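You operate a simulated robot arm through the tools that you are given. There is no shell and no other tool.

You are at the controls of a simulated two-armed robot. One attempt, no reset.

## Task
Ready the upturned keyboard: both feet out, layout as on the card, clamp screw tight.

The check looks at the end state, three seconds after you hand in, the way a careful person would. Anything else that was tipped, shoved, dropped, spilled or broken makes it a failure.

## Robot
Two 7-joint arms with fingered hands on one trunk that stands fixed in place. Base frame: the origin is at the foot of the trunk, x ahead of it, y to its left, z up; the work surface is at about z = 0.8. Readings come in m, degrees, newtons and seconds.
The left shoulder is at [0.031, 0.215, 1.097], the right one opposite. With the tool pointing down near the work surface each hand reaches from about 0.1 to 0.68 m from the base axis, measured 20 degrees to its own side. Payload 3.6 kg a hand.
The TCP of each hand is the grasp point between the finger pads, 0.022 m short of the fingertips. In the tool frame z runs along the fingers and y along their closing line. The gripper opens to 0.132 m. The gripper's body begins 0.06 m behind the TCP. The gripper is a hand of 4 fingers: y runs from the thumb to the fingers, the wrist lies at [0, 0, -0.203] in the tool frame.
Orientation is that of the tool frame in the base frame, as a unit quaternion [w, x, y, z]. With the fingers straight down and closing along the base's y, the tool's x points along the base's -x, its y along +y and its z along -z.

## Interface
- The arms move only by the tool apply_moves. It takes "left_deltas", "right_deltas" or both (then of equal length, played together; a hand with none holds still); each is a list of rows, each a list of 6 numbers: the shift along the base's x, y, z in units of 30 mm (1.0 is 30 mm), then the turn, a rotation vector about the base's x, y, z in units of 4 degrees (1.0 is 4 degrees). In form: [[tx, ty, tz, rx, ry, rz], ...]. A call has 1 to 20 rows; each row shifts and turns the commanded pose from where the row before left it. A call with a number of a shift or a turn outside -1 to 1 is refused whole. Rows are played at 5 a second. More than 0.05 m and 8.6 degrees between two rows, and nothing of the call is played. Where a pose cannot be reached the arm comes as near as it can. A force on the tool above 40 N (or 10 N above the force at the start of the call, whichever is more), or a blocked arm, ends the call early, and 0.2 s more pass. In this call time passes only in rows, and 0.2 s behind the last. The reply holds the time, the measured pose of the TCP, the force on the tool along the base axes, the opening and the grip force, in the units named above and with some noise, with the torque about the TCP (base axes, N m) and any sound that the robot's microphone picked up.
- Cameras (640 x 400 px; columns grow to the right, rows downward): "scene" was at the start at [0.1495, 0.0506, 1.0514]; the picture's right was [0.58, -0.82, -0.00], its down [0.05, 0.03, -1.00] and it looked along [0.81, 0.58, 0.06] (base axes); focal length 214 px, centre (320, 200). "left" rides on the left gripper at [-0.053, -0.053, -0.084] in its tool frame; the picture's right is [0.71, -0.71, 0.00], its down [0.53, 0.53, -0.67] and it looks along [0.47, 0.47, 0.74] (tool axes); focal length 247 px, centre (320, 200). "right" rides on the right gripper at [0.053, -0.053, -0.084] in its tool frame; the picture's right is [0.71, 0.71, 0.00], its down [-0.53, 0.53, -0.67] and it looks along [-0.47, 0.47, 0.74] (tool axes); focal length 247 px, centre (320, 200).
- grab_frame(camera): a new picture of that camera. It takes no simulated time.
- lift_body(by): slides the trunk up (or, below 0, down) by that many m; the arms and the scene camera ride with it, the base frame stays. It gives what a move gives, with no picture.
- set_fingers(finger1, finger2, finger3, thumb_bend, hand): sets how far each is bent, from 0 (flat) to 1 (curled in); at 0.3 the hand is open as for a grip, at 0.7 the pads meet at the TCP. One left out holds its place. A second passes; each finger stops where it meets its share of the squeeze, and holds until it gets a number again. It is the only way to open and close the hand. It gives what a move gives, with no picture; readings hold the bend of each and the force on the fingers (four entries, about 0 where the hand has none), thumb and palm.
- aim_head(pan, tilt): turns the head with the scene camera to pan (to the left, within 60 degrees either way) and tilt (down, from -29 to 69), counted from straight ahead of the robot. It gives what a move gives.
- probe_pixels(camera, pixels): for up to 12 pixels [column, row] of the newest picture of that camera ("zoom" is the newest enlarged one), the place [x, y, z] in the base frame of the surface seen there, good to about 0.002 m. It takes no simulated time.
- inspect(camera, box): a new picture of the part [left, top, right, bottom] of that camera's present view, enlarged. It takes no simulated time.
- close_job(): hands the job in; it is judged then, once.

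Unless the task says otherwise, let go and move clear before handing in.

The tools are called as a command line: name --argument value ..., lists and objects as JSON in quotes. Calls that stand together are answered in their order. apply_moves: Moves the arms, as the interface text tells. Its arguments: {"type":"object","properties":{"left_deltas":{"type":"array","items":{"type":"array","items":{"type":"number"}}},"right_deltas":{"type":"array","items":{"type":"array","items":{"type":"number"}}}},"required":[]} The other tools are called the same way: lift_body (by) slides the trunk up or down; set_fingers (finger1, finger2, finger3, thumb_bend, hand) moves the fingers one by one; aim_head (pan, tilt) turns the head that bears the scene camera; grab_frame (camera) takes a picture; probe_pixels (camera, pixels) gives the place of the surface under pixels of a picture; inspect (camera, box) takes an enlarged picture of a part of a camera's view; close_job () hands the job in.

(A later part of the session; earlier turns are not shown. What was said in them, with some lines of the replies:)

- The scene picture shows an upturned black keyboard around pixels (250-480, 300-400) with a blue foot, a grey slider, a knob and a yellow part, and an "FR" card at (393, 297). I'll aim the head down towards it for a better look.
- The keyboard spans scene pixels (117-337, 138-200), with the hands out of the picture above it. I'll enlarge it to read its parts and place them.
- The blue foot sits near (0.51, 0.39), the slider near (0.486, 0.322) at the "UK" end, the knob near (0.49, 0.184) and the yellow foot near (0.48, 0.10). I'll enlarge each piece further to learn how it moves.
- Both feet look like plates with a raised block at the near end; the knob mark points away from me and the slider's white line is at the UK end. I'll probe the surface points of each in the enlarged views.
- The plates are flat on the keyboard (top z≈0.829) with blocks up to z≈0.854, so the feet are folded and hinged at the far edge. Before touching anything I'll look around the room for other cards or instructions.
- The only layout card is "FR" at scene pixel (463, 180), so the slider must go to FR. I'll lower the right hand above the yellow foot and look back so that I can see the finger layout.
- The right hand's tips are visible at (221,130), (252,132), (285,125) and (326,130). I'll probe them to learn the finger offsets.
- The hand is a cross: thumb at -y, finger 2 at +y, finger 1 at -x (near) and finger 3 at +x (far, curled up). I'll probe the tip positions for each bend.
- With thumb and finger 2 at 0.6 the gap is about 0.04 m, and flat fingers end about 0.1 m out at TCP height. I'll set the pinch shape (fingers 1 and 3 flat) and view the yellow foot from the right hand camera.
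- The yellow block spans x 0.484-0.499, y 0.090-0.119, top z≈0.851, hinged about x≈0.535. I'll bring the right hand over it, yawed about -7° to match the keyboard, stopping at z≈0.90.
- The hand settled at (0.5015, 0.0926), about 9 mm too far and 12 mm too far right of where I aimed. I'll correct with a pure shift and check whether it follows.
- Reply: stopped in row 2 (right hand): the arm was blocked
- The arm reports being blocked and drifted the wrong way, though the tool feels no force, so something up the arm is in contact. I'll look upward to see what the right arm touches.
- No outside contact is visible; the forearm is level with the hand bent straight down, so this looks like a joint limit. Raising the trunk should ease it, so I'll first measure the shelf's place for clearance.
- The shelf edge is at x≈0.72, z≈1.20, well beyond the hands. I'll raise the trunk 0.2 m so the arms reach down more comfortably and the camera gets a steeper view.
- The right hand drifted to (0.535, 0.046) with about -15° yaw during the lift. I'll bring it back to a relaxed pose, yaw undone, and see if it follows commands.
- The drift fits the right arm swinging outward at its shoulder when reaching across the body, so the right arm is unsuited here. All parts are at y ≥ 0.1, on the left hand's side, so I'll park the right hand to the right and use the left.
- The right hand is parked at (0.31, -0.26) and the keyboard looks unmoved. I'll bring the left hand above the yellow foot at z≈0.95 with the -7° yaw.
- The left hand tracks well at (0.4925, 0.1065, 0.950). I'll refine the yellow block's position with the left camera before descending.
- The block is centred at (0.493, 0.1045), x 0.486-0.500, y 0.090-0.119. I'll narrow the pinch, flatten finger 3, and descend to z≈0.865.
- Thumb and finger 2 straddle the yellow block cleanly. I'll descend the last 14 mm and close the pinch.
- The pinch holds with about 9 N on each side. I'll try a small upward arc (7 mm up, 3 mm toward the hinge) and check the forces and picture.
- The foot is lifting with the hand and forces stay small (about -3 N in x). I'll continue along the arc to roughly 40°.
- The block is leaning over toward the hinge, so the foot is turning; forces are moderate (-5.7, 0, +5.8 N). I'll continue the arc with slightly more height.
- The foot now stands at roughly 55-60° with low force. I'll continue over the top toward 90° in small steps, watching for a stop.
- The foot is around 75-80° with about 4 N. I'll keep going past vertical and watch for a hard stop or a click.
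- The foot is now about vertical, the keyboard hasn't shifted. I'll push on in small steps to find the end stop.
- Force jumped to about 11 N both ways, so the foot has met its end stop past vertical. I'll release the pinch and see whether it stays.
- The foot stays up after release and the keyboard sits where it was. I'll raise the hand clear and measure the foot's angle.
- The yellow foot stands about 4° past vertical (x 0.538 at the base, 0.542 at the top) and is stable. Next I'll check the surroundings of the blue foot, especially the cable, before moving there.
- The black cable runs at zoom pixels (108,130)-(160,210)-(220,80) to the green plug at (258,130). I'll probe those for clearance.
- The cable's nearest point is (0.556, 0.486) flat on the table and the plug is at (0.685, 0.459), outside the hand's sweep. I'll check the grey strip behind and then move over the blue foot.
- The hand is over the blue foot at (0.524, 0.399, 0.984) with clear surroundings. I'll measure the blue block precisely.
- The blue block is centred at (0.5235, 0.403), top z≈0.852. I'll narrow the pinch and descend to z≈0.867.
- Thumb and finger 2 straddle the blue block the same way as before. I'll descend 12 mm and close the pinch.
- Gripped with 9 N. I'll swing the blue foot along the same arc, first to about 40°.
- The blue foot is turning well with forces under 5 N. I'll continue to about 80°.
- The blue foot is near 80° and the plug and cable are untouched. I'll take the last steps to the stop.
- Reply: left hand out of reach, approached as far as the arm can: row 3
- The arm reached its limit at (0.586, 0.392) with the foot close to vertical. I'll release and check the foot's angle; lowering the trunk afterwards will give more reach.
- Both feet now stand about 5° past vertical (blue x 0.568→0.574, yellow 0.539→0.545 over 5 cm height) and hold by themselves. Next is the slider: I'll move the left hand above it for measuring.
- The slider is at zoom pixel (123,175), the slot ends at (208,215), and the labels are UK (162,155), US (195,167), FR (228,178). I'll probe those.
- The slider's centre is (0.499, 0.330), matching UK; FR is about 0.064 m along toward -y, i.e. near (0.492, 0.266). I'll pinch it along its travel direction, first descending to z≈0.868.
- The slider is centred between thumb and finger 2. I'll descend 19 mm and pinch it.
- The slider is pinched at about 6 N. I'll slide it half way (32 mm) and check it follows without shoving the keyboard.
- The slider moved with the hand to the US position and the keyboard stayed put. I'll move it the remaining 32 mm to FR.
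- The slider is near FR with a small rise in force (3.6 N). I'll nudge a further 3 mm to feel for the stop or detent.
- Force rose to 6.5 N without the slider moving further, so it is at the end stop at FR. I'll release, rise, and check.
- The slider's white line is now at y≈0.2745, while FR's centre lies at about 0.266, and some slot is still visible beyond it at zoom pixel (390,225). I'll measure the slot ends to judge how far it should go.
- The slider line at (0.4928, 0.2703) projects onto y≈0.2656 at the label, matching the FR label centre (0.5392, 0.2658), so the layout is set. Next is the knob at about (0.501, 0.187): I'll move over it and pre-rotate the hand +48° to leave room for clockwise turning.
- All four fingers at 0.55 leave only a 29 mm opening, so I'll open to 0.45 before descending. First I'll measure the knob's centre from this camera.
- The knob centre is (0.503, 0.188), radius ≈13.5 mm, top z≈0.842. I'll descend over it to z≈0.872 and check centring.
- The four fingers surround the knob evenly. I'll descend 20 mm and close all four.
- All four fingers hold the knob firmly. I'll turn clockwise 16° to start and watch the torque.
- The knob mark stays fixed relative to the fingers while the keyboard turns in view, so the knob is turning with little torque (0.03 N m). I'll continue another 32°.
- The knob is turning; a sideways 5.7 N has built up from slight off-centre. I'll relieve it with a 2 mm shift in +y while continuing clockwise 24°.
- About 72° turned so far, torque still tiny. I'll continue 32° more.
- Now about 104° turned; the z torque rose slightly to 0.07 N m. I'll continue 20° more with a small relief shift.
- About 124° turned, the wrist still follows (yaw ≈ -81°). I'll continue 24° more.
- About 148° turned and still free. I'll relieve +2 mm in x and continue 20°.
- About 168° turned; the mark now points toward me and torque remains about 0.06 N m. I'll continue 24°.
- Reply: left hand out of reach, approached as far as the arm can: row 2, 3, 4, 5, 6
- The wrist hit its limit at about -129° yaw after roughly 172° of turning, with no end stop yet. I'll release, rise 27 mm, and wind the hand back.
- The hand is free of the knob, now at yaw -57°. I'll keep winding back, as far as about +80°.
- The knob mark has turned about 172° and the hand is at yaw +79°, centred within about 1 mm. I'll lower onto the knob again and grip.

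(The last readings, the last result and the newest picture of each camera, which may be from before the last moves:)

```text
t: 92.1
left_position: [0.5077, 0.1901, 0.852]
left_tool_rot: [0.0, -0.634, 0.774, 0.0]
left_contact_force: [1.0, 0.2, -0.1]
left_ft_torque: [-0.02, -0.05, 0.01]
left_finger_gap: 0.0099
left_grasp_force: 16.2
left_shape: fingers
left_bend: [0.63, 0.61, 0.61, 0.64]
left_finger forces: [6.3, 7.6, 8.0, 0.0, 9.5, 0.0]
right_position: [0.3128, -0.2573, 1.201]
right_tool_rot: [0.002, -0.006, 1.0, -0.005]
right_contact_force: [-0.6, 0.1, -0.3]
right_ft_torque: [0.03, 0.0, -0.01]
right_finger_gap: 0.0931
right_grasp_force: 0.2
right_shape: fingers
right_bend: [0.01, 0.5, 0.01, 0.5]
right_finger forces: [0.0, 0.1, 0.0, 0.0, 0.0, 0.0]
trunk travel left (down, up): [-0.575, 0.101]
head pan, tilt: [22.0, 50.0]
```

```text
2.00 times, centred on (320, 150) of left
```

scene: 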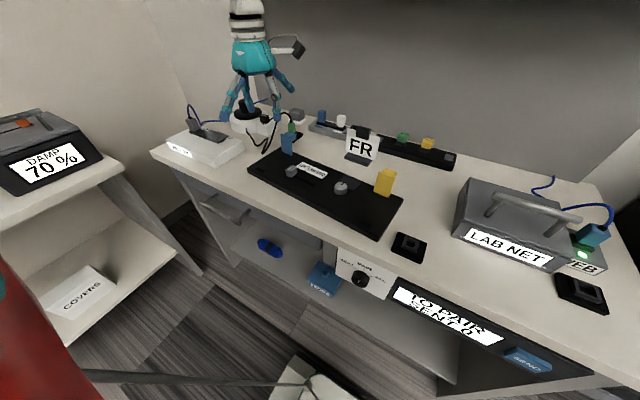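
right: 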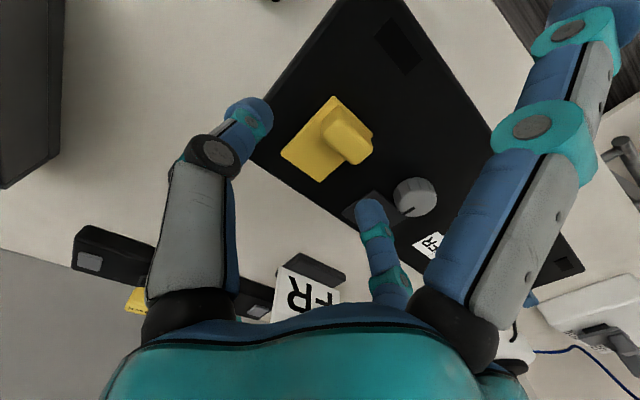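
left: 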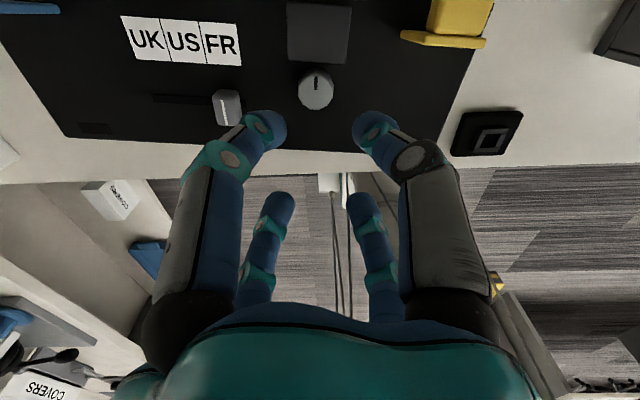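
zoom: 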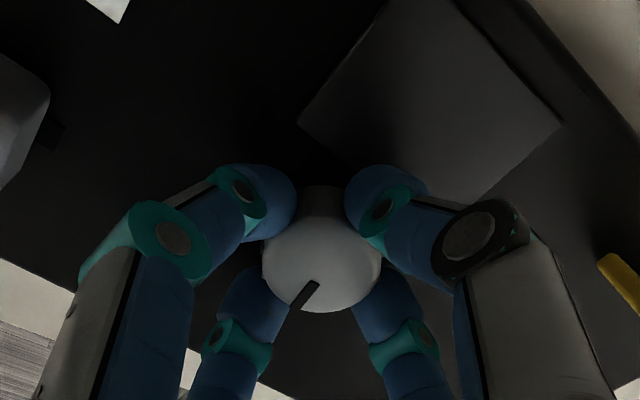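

Firm grip again. I'll turn clockwise 40° and read the torque.

apply_moves --left_deltas '[[0, 0, 0, 0, 0, -1], [0, 0, 0, 0, 0, -1], [0, 0, 0, 0, 0, -1], [0, 0, 0, 0, 0, -1], [0, 0, 0, 0, 0, -1], [0, 0, 0, 0, 0, -1], [0, 0, 0, 0, 0, -1], [0, 0, 0, 0, 0, -1], [0, 0, 0, 0, 0, -1], [0, 0, 0, 0, 0, -1]]'

inspect --camera "left" --box '[200, 50, 440, 250]'

inspect --camera "scene" --box '[240, 100, 400, 220]'

```text
t: 94.3
left_position: [0.5052, 0.1885, 0.8528]
left_tool_rot: [-0.001, -0.331, 0.944, -0.001]
left_contact_force: [-1.9, -2.3, -0.4]
left_ft_torque: [-0.07, 0.05, 0.02]
left_finger_gap: 0.01
left_grasp_force: 15.3
left_shape: fingers
left_bend: [0.63, 0.61, 0.61, 0.64]
left_finger forces: [5.6, 7.6, 8.7, 0.0, 9.5, 0.0]
right_position: [0.3117, -0.2576, 1.2001]
right_tool_rot: [0.001, -0.006, 1.0, -0.004]
right_contact_force: [-0.7, 0.4, 0.0]
right_ft_torque: [-0.01, 0.0, -0.01]
right_finger_gap: 0.0931
right_grasp_force: 0.0
right_shape: fingers
right_bend: [0.01, 0.5, 0.01, 0.5]
right_finger forces: [0.0, 0.0, 0.1, 0.0, 0.1, 0.1]
trunk travel left (down, up): [-0.575, 0.101]
head pan, tilt: [22.0, 50.0]
```

```text
2.00 times, centred on (320, 150) of left
```

zoom: 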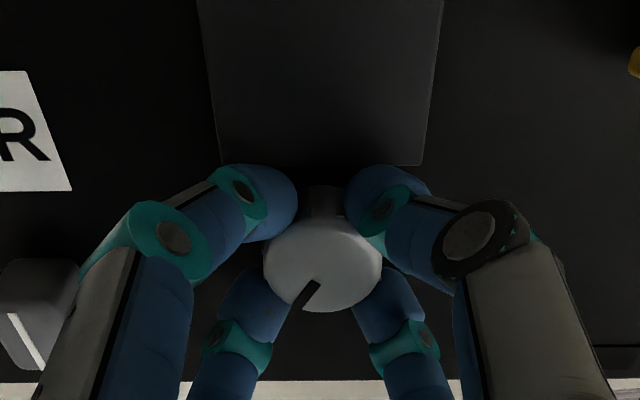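

```text
3.33 times, centred on (320, 160) of scene
```

zoom: 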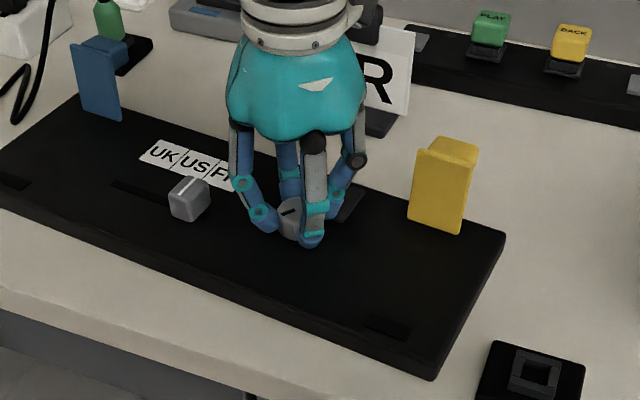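

The knob keeps turning freely with the hand (total ≈ 212°). I'll continue 40° with a small relief in -x/-y.

apply_moves --left_deltas '[[-0.02, -0.02, 0, 0, 0, -1], [0, 0, 0, 0, 0, -1], [0, 0, 0, 0, 0, -1], [0, 0, 0, 0, 0, -1], [0, 0, 0, 0, 0, -1], [0, 0, 0, 0, 0, -1], [0, 0, 0, 0, 0, -1], [0, 0, 0, 0, 0, -1], [0, 0, 0, 0, 0, -1], [0, 0, 0, 0, 0, -1]]'

inspect --camera "left" --box '[200, 50, 440, 250]'

inspect --camera "scene" --box '[240, 100, 400, 220]'

```text
t: 96.5
left_position: [0.5069, 0.189, 0.8526]
left_tool_rot: [0.0, 0.012, 1.0, 0.0]
left_contact_force: [-0.7, -2.9, -0.2]
left_ft_torque: [-0.08, 0.03, 0.03]
left_finger_gap: 0.0096
left_grasp_force: 16.1
left_shape: fingers
left_bend: [0.63, 0.61, 0.61, 0.64]
left_finger forces: [5.9, 7.2, 8.2, 0.0, 10.0, 0.0]
right_position: [0.3122, -0.2574, 1.2009]
right_tool_rot: [0.002, -0.006, 1.0, -0.005]
right_contact_force: [0.2, -0.1, 0.6]
right_ft_torque: [0.0, -0.01, -0.05]
right_finger_gap: 0.0935
right_grasp_force: 0.0
right_shape: fingers
right_bend: [0.01, 0.5, 0.01, 0.5]
right_finger forces: [0.0, 0.0, 0.0, 0.0, 0.0, 0.1]
trunk travel left (down, up): [-0.575, 0.101]
head pan, tilt: [22.0, 50.0]
```

```text
2.00 times, centred on (320, 150) of left
```

zoom: 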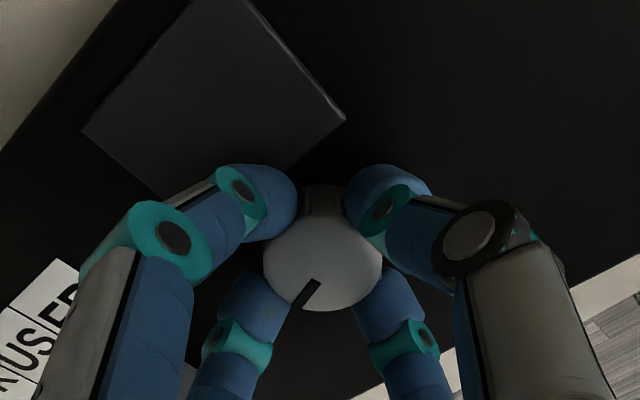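

```text
3.33 times, centred on (320, 160) of scene
```

zoom: 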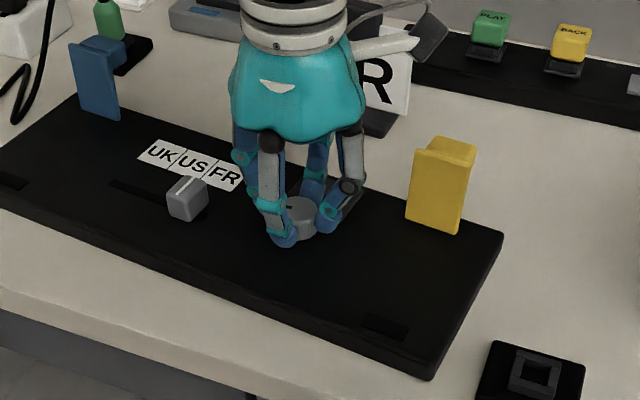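

Total ≈ 252°, torque still low (0.03 N m). I'll continue 40°.

apply_moves --left_deltas '[[-0.02, -0.03, 0, 0, 0, -1], [0, 0, 0, 0, 0, -1], [0, 0, 0, 0, 0, -1], [0, 0, 0, 0, 0, -1], [0, 0, 0, 0, 0, -1], [0, 0, 0, 0, 0, -1], [0, 0, 0, 0, 0, -1], [0, 0, 0, 0, 0, -1], [0, 0, 0, 0, 0, -1], [0, 0, 0, 0, 0, -1]]'

inspect --camera "left" --box '[200, 50, 440, 250]'

inspect --camera "scene" --box '[240, 100, 400, 220]'

```text
t: 98.7
left_position: [0.5051, 0.1889, 0.8537]
left_tool_rot: [-0.001, 0.353, 0.935, -0.001]
left_contact_force: [-3.3, -3.7, -0.1]
left_ft_torque: [-0.05, 0.07, 0.27]
left_finger_gap: 0.0085
left_grasp_force: 15.3
left_shape: fingers
left_bend: [0.64, 0.61, 0.6, 0.65]
left_finger forces: [5.0, 6.5, 9.0, 0.1, 10.4, 0.1]
right_position: [0.3117, -0.2577, 1.2013]
right_tool_rot: [0.002, -0.006, 1.0, -0.006]
right_contact_force: [0.5, -1.1, -0.1]
right_ft_torque: [0.03, 0.0, -0.01]
right_finger_gap: 0.0931
right_grasp_force: 0.1
right_shape: fingers
right_bend: [0.01, 0.5, 0.01, 0.5]
right_finger forces: [0.0, 0.0, 0.0, 0.1, 0.0, 0.0]
trunk travel left (down, up): [-0.575, 0.101]
head pan, tilt: [22.0, 50.0]
```

```text
2.00 times, centred on (320, 150) of left
```

zoom: 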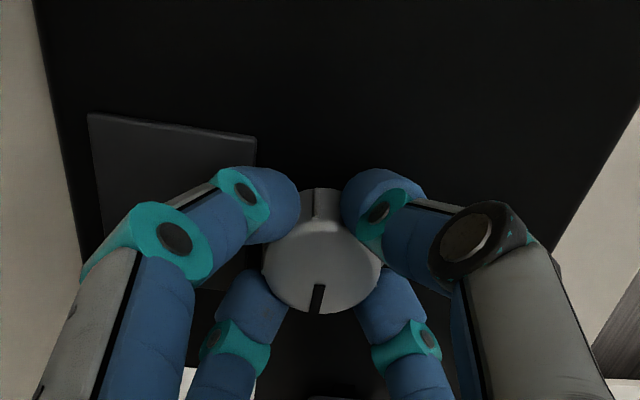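

```text
3.33 times, centred on (320, 160) of scene
```

zoom: 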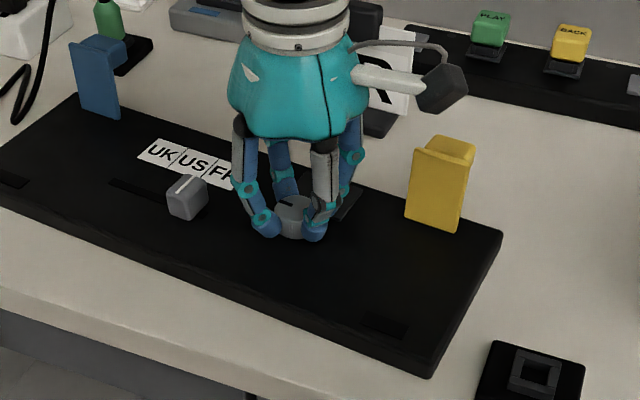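

The z torque jumped to 0.27 N m and the mark slipped relative to the fingers, so the screw has reached its tight stop at about 265-270°. I'll give 8° more to confirm the knob no longer moves.

inspect --camera "scene" --box '[295, 150, 335, 175]'

apply_moves --left_deltas '[[-0.02, -0.03, 0, 0, 0, -1], [0, 0, 0, 0, 0, -1]]'

inspect --camera "left" --box '[200, 50, 440, 250]'

inspect --camera "scene" --box '[295, 150, 335, 175]'

```text
16.00 times, centred on (315, 162) of scene
```

zoom: 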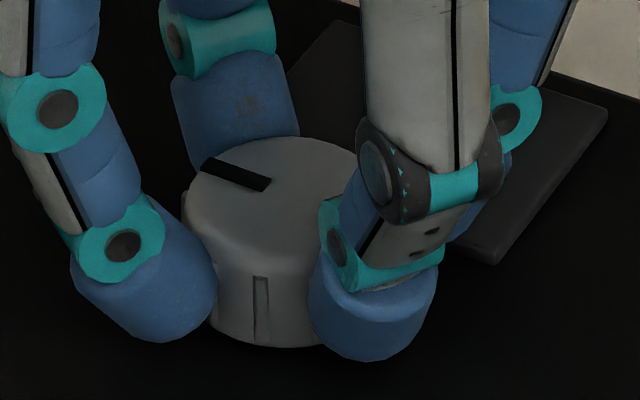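

```text
t: 99.3
left_position: [0.5055, 0.1865, 0.8535]
left_tool_rot: [-0.001, 0.419, 0.908, -0.001]
left_contact_force: [-1.4, -5.6, -0.1]
left_ft_torque: [-0.06, 0.05, 0.41]
left_finger_gap: 0.0078
left_grasp_force: 17.3
left_shape: fingers
left_bend: [0.64, 0.61, 0.6, 0.65]
left_finger forces: [5.5, 7.7, 9.9, 0.1, 10.6, 0.0]
right_position: [0.311, -0.2578, 1.2013]
right_tool_rot: [0.001, -0.006, 1.0, -0.005]
right_contact_force: [0.6, 0.1, -0.3]
right_ft_torque: [-0.02, 0.03, -0.01]
right_finger_gap: 0.0932
right_grasp_force: 0.0
right_shape: fingers
right_bend: [0.01, 0.5, 0.01, 0.5]
right_finger forces: [0.0, 0.0, 0.0, 0.0, 0.0, 0.0]
trunk travel left (down, up): [-0.575, 0.101]
head pan, tilt: [22.0, 50.0]
```

```text
2.00 times, centred on (320, 150) of left
```

zoom: 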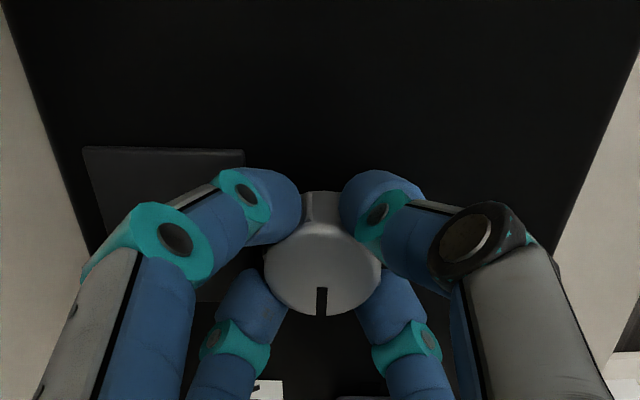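

```text
16.00 times, centred on (315, 162) of scene
```

zoom: 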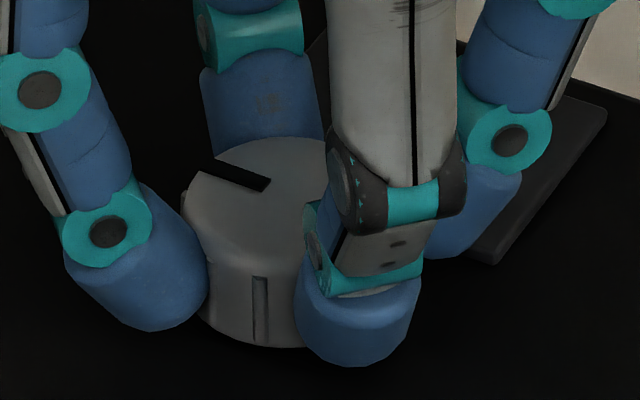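

The mark stayed at the same pixels (200-270, 160-190) while torque rose to 0.41 N m, so the screw is tight. I'll release, rise clear, and verify everything.

set_fingers --hand "left" --finger1 0.4 --finger2 0.4 --finger3 0.4 --thumb_bend 0.4

apply_moves --left_deltas '[[0, 0, 0.5, 0, 0, 0], [0, 0, 0.8, 0, 0, 0], [0, 0, 0.9, 0, 0, 0], [0, 0, 0.9, 0, 0, 0.5], [0, 0, 0.9, 0, 0, 1], [-0.5, 0, 0.9, 0, 0, 1], [-0.9, 0.2, 0.9, 0, 0, 1], [-0.9, 0.2, 0.9, 0, 0, 1], [-0.9, 0.2, 0.9, 0, 0, 1]]'

grab_frame --camera "scene"

inspect --camera "scene" --box '[240, 100, 400, 220]'

```text
t: 100.3
left_position: [0.5052, 0.1888, 0.8523]
left_tool_rot: [0.0, 0.418, 0.908, -0.001]
left_contact_force: [0.1, 0.8, 0.9]
left_ft_torque: [-0.01, -0.02, -0.05]
left_finger_gap: 0.0642
left_grasp_force: 0.1
left_shape: fingers
left_bend: [0.4, 0.4, 0.4, 0.4]
left_finger forces: [0.0, 0.0, 0.0, 0.1, 0.0, 0.0]
right_position: [0.3123, -0.2568, 1.2014]
right_tool_rot: [0.002, -0.006, 1.0, -0.005]
right_contact_force: [0.1, 1.3, -0.2]
right_ft_torque: [0.01, 0.0, -0.02]
right_finger_gap: 0.0933
right_grasp_force: 0.0
right_shape: fingers
right_bend: [0.01, 0.5, 0.01, 0.5]
right_finger forces: [0.1, 0.1, 0.0, 0.1, 0.1, 0.0]
trunk travel left (down, up): [-0.575, 0.101]
head pan, tilt: [22.0, 50.0]
```

```text
t: 102.3
left_position: [0.4092, 0.2058, 1.0806]
left_tool_rot: [0.0, 0.236, 0.972, -0.002]
left_contact_force: [0.0, -0.2, -0.1]
left_ft_torque: [0.02, 0.03, 0.03]
left_finger_gap: 0.0644
left_grasp_force: 0.1
left_shape: fingers
left_bend: [0.4, 0.4, 0.4, 0.4]
left_finger forces: [0.1, 0.0, 0.1, 0.0, 0.0, 0.0]
right_position: [0.3107, -0.2573, 1.2017]
right_tool_rot: [0.002, -0.006, 1.0, -0.005]
right_contact_force: [-0.2, 0.2, -0.2]
right_ft_torque: [-0.01, 0.01, -0.01]
right_finger_gap: 0.0929
right_grasp_force: 0.1
right_shape: fingers
right_bend: [0.01, 0.5, 0.01, 0.5]
right_finger forces: [0.1, 0.0, 0.0, 0.0, 0.1, 0.0]
trunk travel left (down, up): [-0.575, 0.101]
head pan, tilt: [22.0, 50.0]
```

```text
taken
```

scene: 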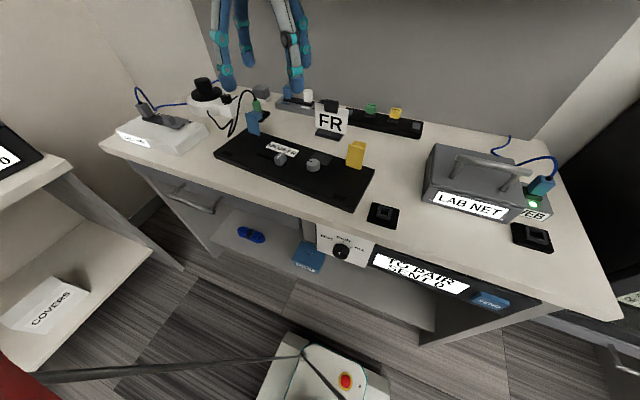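

```text
3.33 times, centred on (320, 160) of scene
```

zoom: 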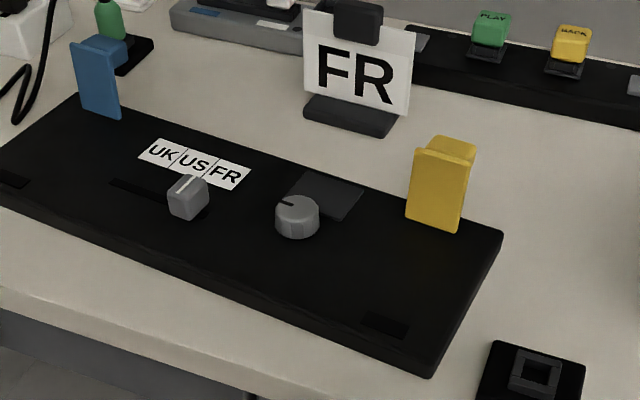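

Everything stands clear: both feet up, slider at FR, and the knob mark now points left (270° clockwise from the start). I'll compare both feet's angles and the slider once more.

inspect --camera "scene" --box '[250, 105, 280, 135]'

probe_pixels --camera "zoom" --pixels '[[150, 110], [170, 180], [200, 250], [120, 110], [160, 270], [260, 170], [270, 290], [240, 120], [180, 70]]'

inspect --camera "scene" --box '[335, 130, 375, 160]'

probe_pixels --camera "zoom" --pixels '[[200, 150], [200, 200], [200, 260], [200, 310], [260, 160], [260, 320], [240, 200], [240, 280]]'

inspect --camera "scene" --box '[260, 135, 340, 180]'

```text
13.33 times, centred on (265, 120) of scene
```

zoom: 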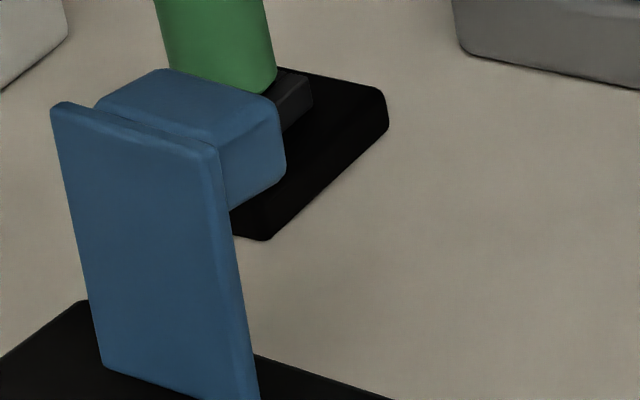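

```text
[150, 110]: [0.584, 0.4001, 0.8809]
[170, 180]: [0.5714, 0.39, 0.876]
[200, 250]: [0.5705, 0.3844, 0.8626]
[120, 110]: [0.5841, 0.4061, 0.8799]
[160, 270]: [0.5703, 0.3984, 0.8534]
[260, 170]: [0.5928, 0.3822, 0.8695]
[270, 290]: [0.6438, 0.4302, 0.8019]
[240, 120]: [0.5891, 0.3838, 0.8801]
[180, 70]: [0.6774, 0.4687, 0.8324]
```

```text
13.33 times, centred on (355, 145) of scene
```

zoom: 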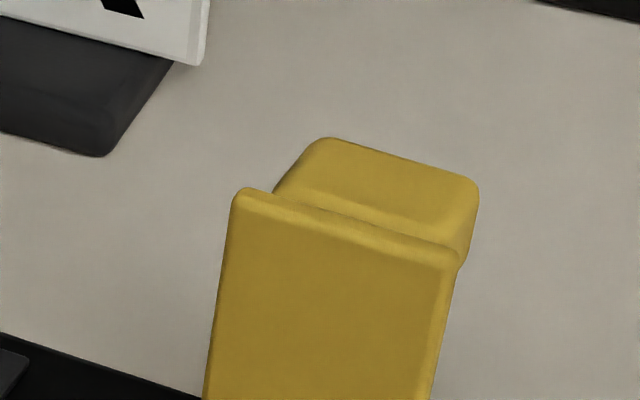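

```text
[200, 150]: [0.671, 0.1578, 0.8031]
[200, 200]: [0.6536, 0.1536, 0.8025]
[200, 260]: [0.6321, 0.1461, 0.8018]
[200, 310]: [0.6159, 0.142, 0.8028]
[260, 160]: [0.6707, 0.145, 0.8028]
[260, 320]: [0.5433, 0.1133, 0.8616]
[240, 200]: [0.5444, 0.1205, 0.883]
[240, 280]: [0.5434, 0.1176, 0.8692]
```

```text
8.00 times, centred on (300, 158) of scene
```

zoom: 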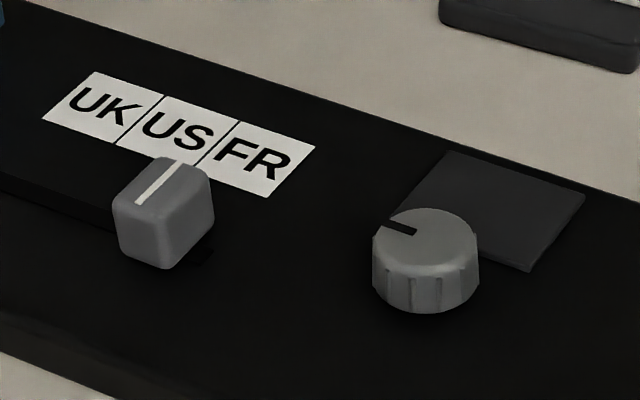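

Slider and knob hold their places. For certainty that both feet reached the same end angle, I'll sample each front face at many points.

inspect --camera "scene" --box '[240, 105, 280, 145]'

probe_pixels --camera "zoom" --pixels '[[210, 140], [250, 150], [290, 165], [220, 180], [260, 190], [300, 200], [235, 260], [270, 270], [310, 285], [240, 290], [280, 300], [315, 310]]'

inspect --camera "scene" --box '[335, 130, 375, 170]'

probe_pixels --camera "zoom" --pixels '[[250, 170], [300, 185], [350, 200], [245, 210], [295, 225], [345, 240], [230, 300], [280, 315], [330, 330], [225, 340], [270, 350], [320, 365]]'

```text
10.00 times, centred on (260, 125) of scene
```

zoom: 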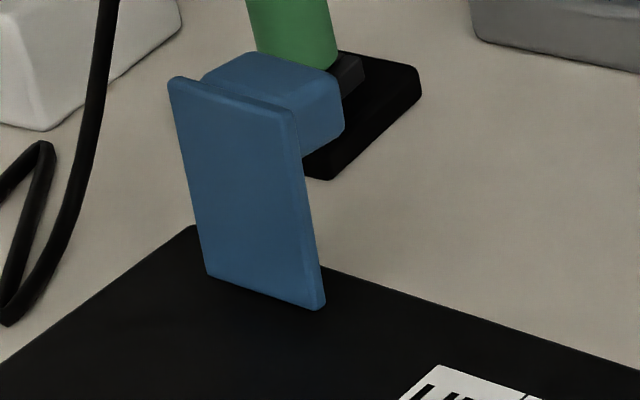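

```text
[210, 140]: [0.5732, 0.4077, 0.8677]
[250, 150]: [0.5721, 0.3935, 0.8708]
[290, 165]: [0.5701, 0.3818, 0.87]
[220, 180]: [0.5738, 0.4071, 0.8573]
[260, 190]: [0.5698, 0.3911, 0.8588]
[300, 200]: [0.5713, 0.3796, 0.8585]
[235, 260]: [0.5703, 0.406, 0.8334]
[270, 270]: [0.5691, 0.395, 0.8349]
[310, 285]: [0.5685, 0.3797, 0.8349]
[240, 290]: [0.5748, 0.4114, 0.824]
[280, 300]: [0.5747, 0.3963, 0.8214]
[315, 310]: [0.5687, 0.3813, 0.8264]
```

```text
10.00 times, centred on (355, 150) of scene
```

zoom: 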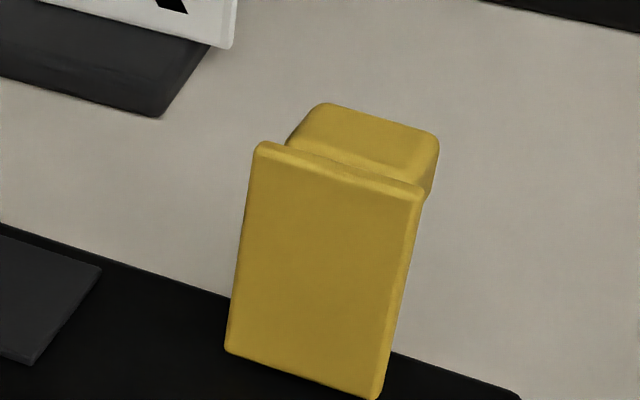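

```text
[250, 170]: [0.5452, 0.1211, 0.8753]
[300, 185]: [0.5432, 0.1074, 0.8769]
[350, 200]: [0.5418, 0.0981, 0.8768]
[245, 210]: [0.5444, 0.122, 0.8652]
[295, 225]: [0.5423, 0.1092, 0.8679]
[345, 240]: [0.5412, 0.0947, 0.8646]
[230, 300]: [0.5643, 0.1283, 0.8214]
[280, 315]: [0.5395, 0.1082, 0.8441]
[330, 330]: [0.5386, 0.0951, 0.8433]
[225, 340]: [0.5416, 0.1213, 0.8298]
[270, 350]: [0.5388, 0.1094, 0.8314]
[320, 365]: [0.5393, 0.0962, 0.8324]
```

Both feet lean the same (yellow ≈4.4°, blue ≈4.0° past vertical), so both are fully out; nothing else in the scene has moved. I'll pull the left hand further clear and take a final look before handing in.

apply_moves --left_deltas '[[-0.5, 0.5, 0.9, 0, 0, 0.5], [-0.5, 0.5, 0.9, 0, 0, 0.5], [-0.5, 0.5, 0.5, 0, 0, 0.5]]'

grab_frame --camera "scene"

```text
t: 103.1
left_position: [0.3643, 0.2511, 1.1503]
left_tool_rot: [-0.001, 0.186, 0.983, -0.001]
left_contact_force: [-0.5, -0.4, -1.0]
left_ft_torque: [0.0, 0.02, 0.02]
left_finger_gap: 0.064
left_grasp_force: 0.1
left_shape: fingers
left_bend: [0.4, 0.4, 0.4, 0.4]
left_finger forces: [0.0, 0.1, 0.0, 0.1, 0.1, 0.0]
right_position: [0.3117, -0.2572, 1.2018]
right_tool_rot: [0.002, -0.006, 1.0, -0.007]
right_contact_force: [-1.2, -0.6, 0.7]
right_ft_torque: [-0.07, -0.03, -0.02]
right_finger_gap: 0.0932
right_grasp_force: 0.0
right_shape: fingers
right_bend: [0.01, 0.5, 0.01, 0.5]
right_finger forces: [0.0, 0.0, 0.0, 0.0, 0.0, 0.0]
trunk travel left (down, up): [-0.575, 0.101]
head pan, tilt: [22.0, 50.0]
```

```text
taken
```

scene: 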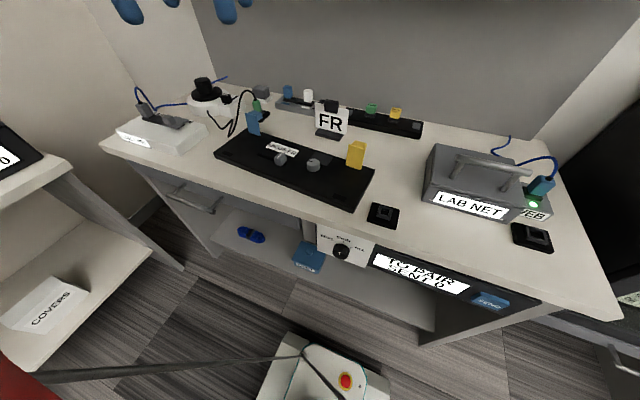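

The final picture shows both feet up (blue at (253,122), yellow at (356,154)), the slider at FR, the screw tight, and everything else in place with both hands clear. I'll hand the job in.

close_job

```text
The job is handed in.
```

The keyboard is ready and handed in: both feet are out, the layout slider is at FR, and the clamp screw is tight. The check gave no verdict back, so this rests on my own readings.

- **Feet:** the yellow and blue feet both stand about 4° past vertical and stayed up on their own after I let go. The yellow one was pushed to its end stop. On the blue one the arm ran out of reach at the end, but its angle matches the yellow one.
- **Layout:** the slider is at FR, as on the card. It stopped moving there, and its line sits within about 2 mm of the FR label's centre.
- **Clamp screw:** I turned it about 270° clockwise. After that it no longer moved, even with the torque up to 0.41 N m.

The right arm could not reach across the body reliably, so the left hand did all the work. I saw nothing else tipped or moved. The keyboard itself shifted by no more than about 1 mm while the screw was being turned. Both hands are clear.
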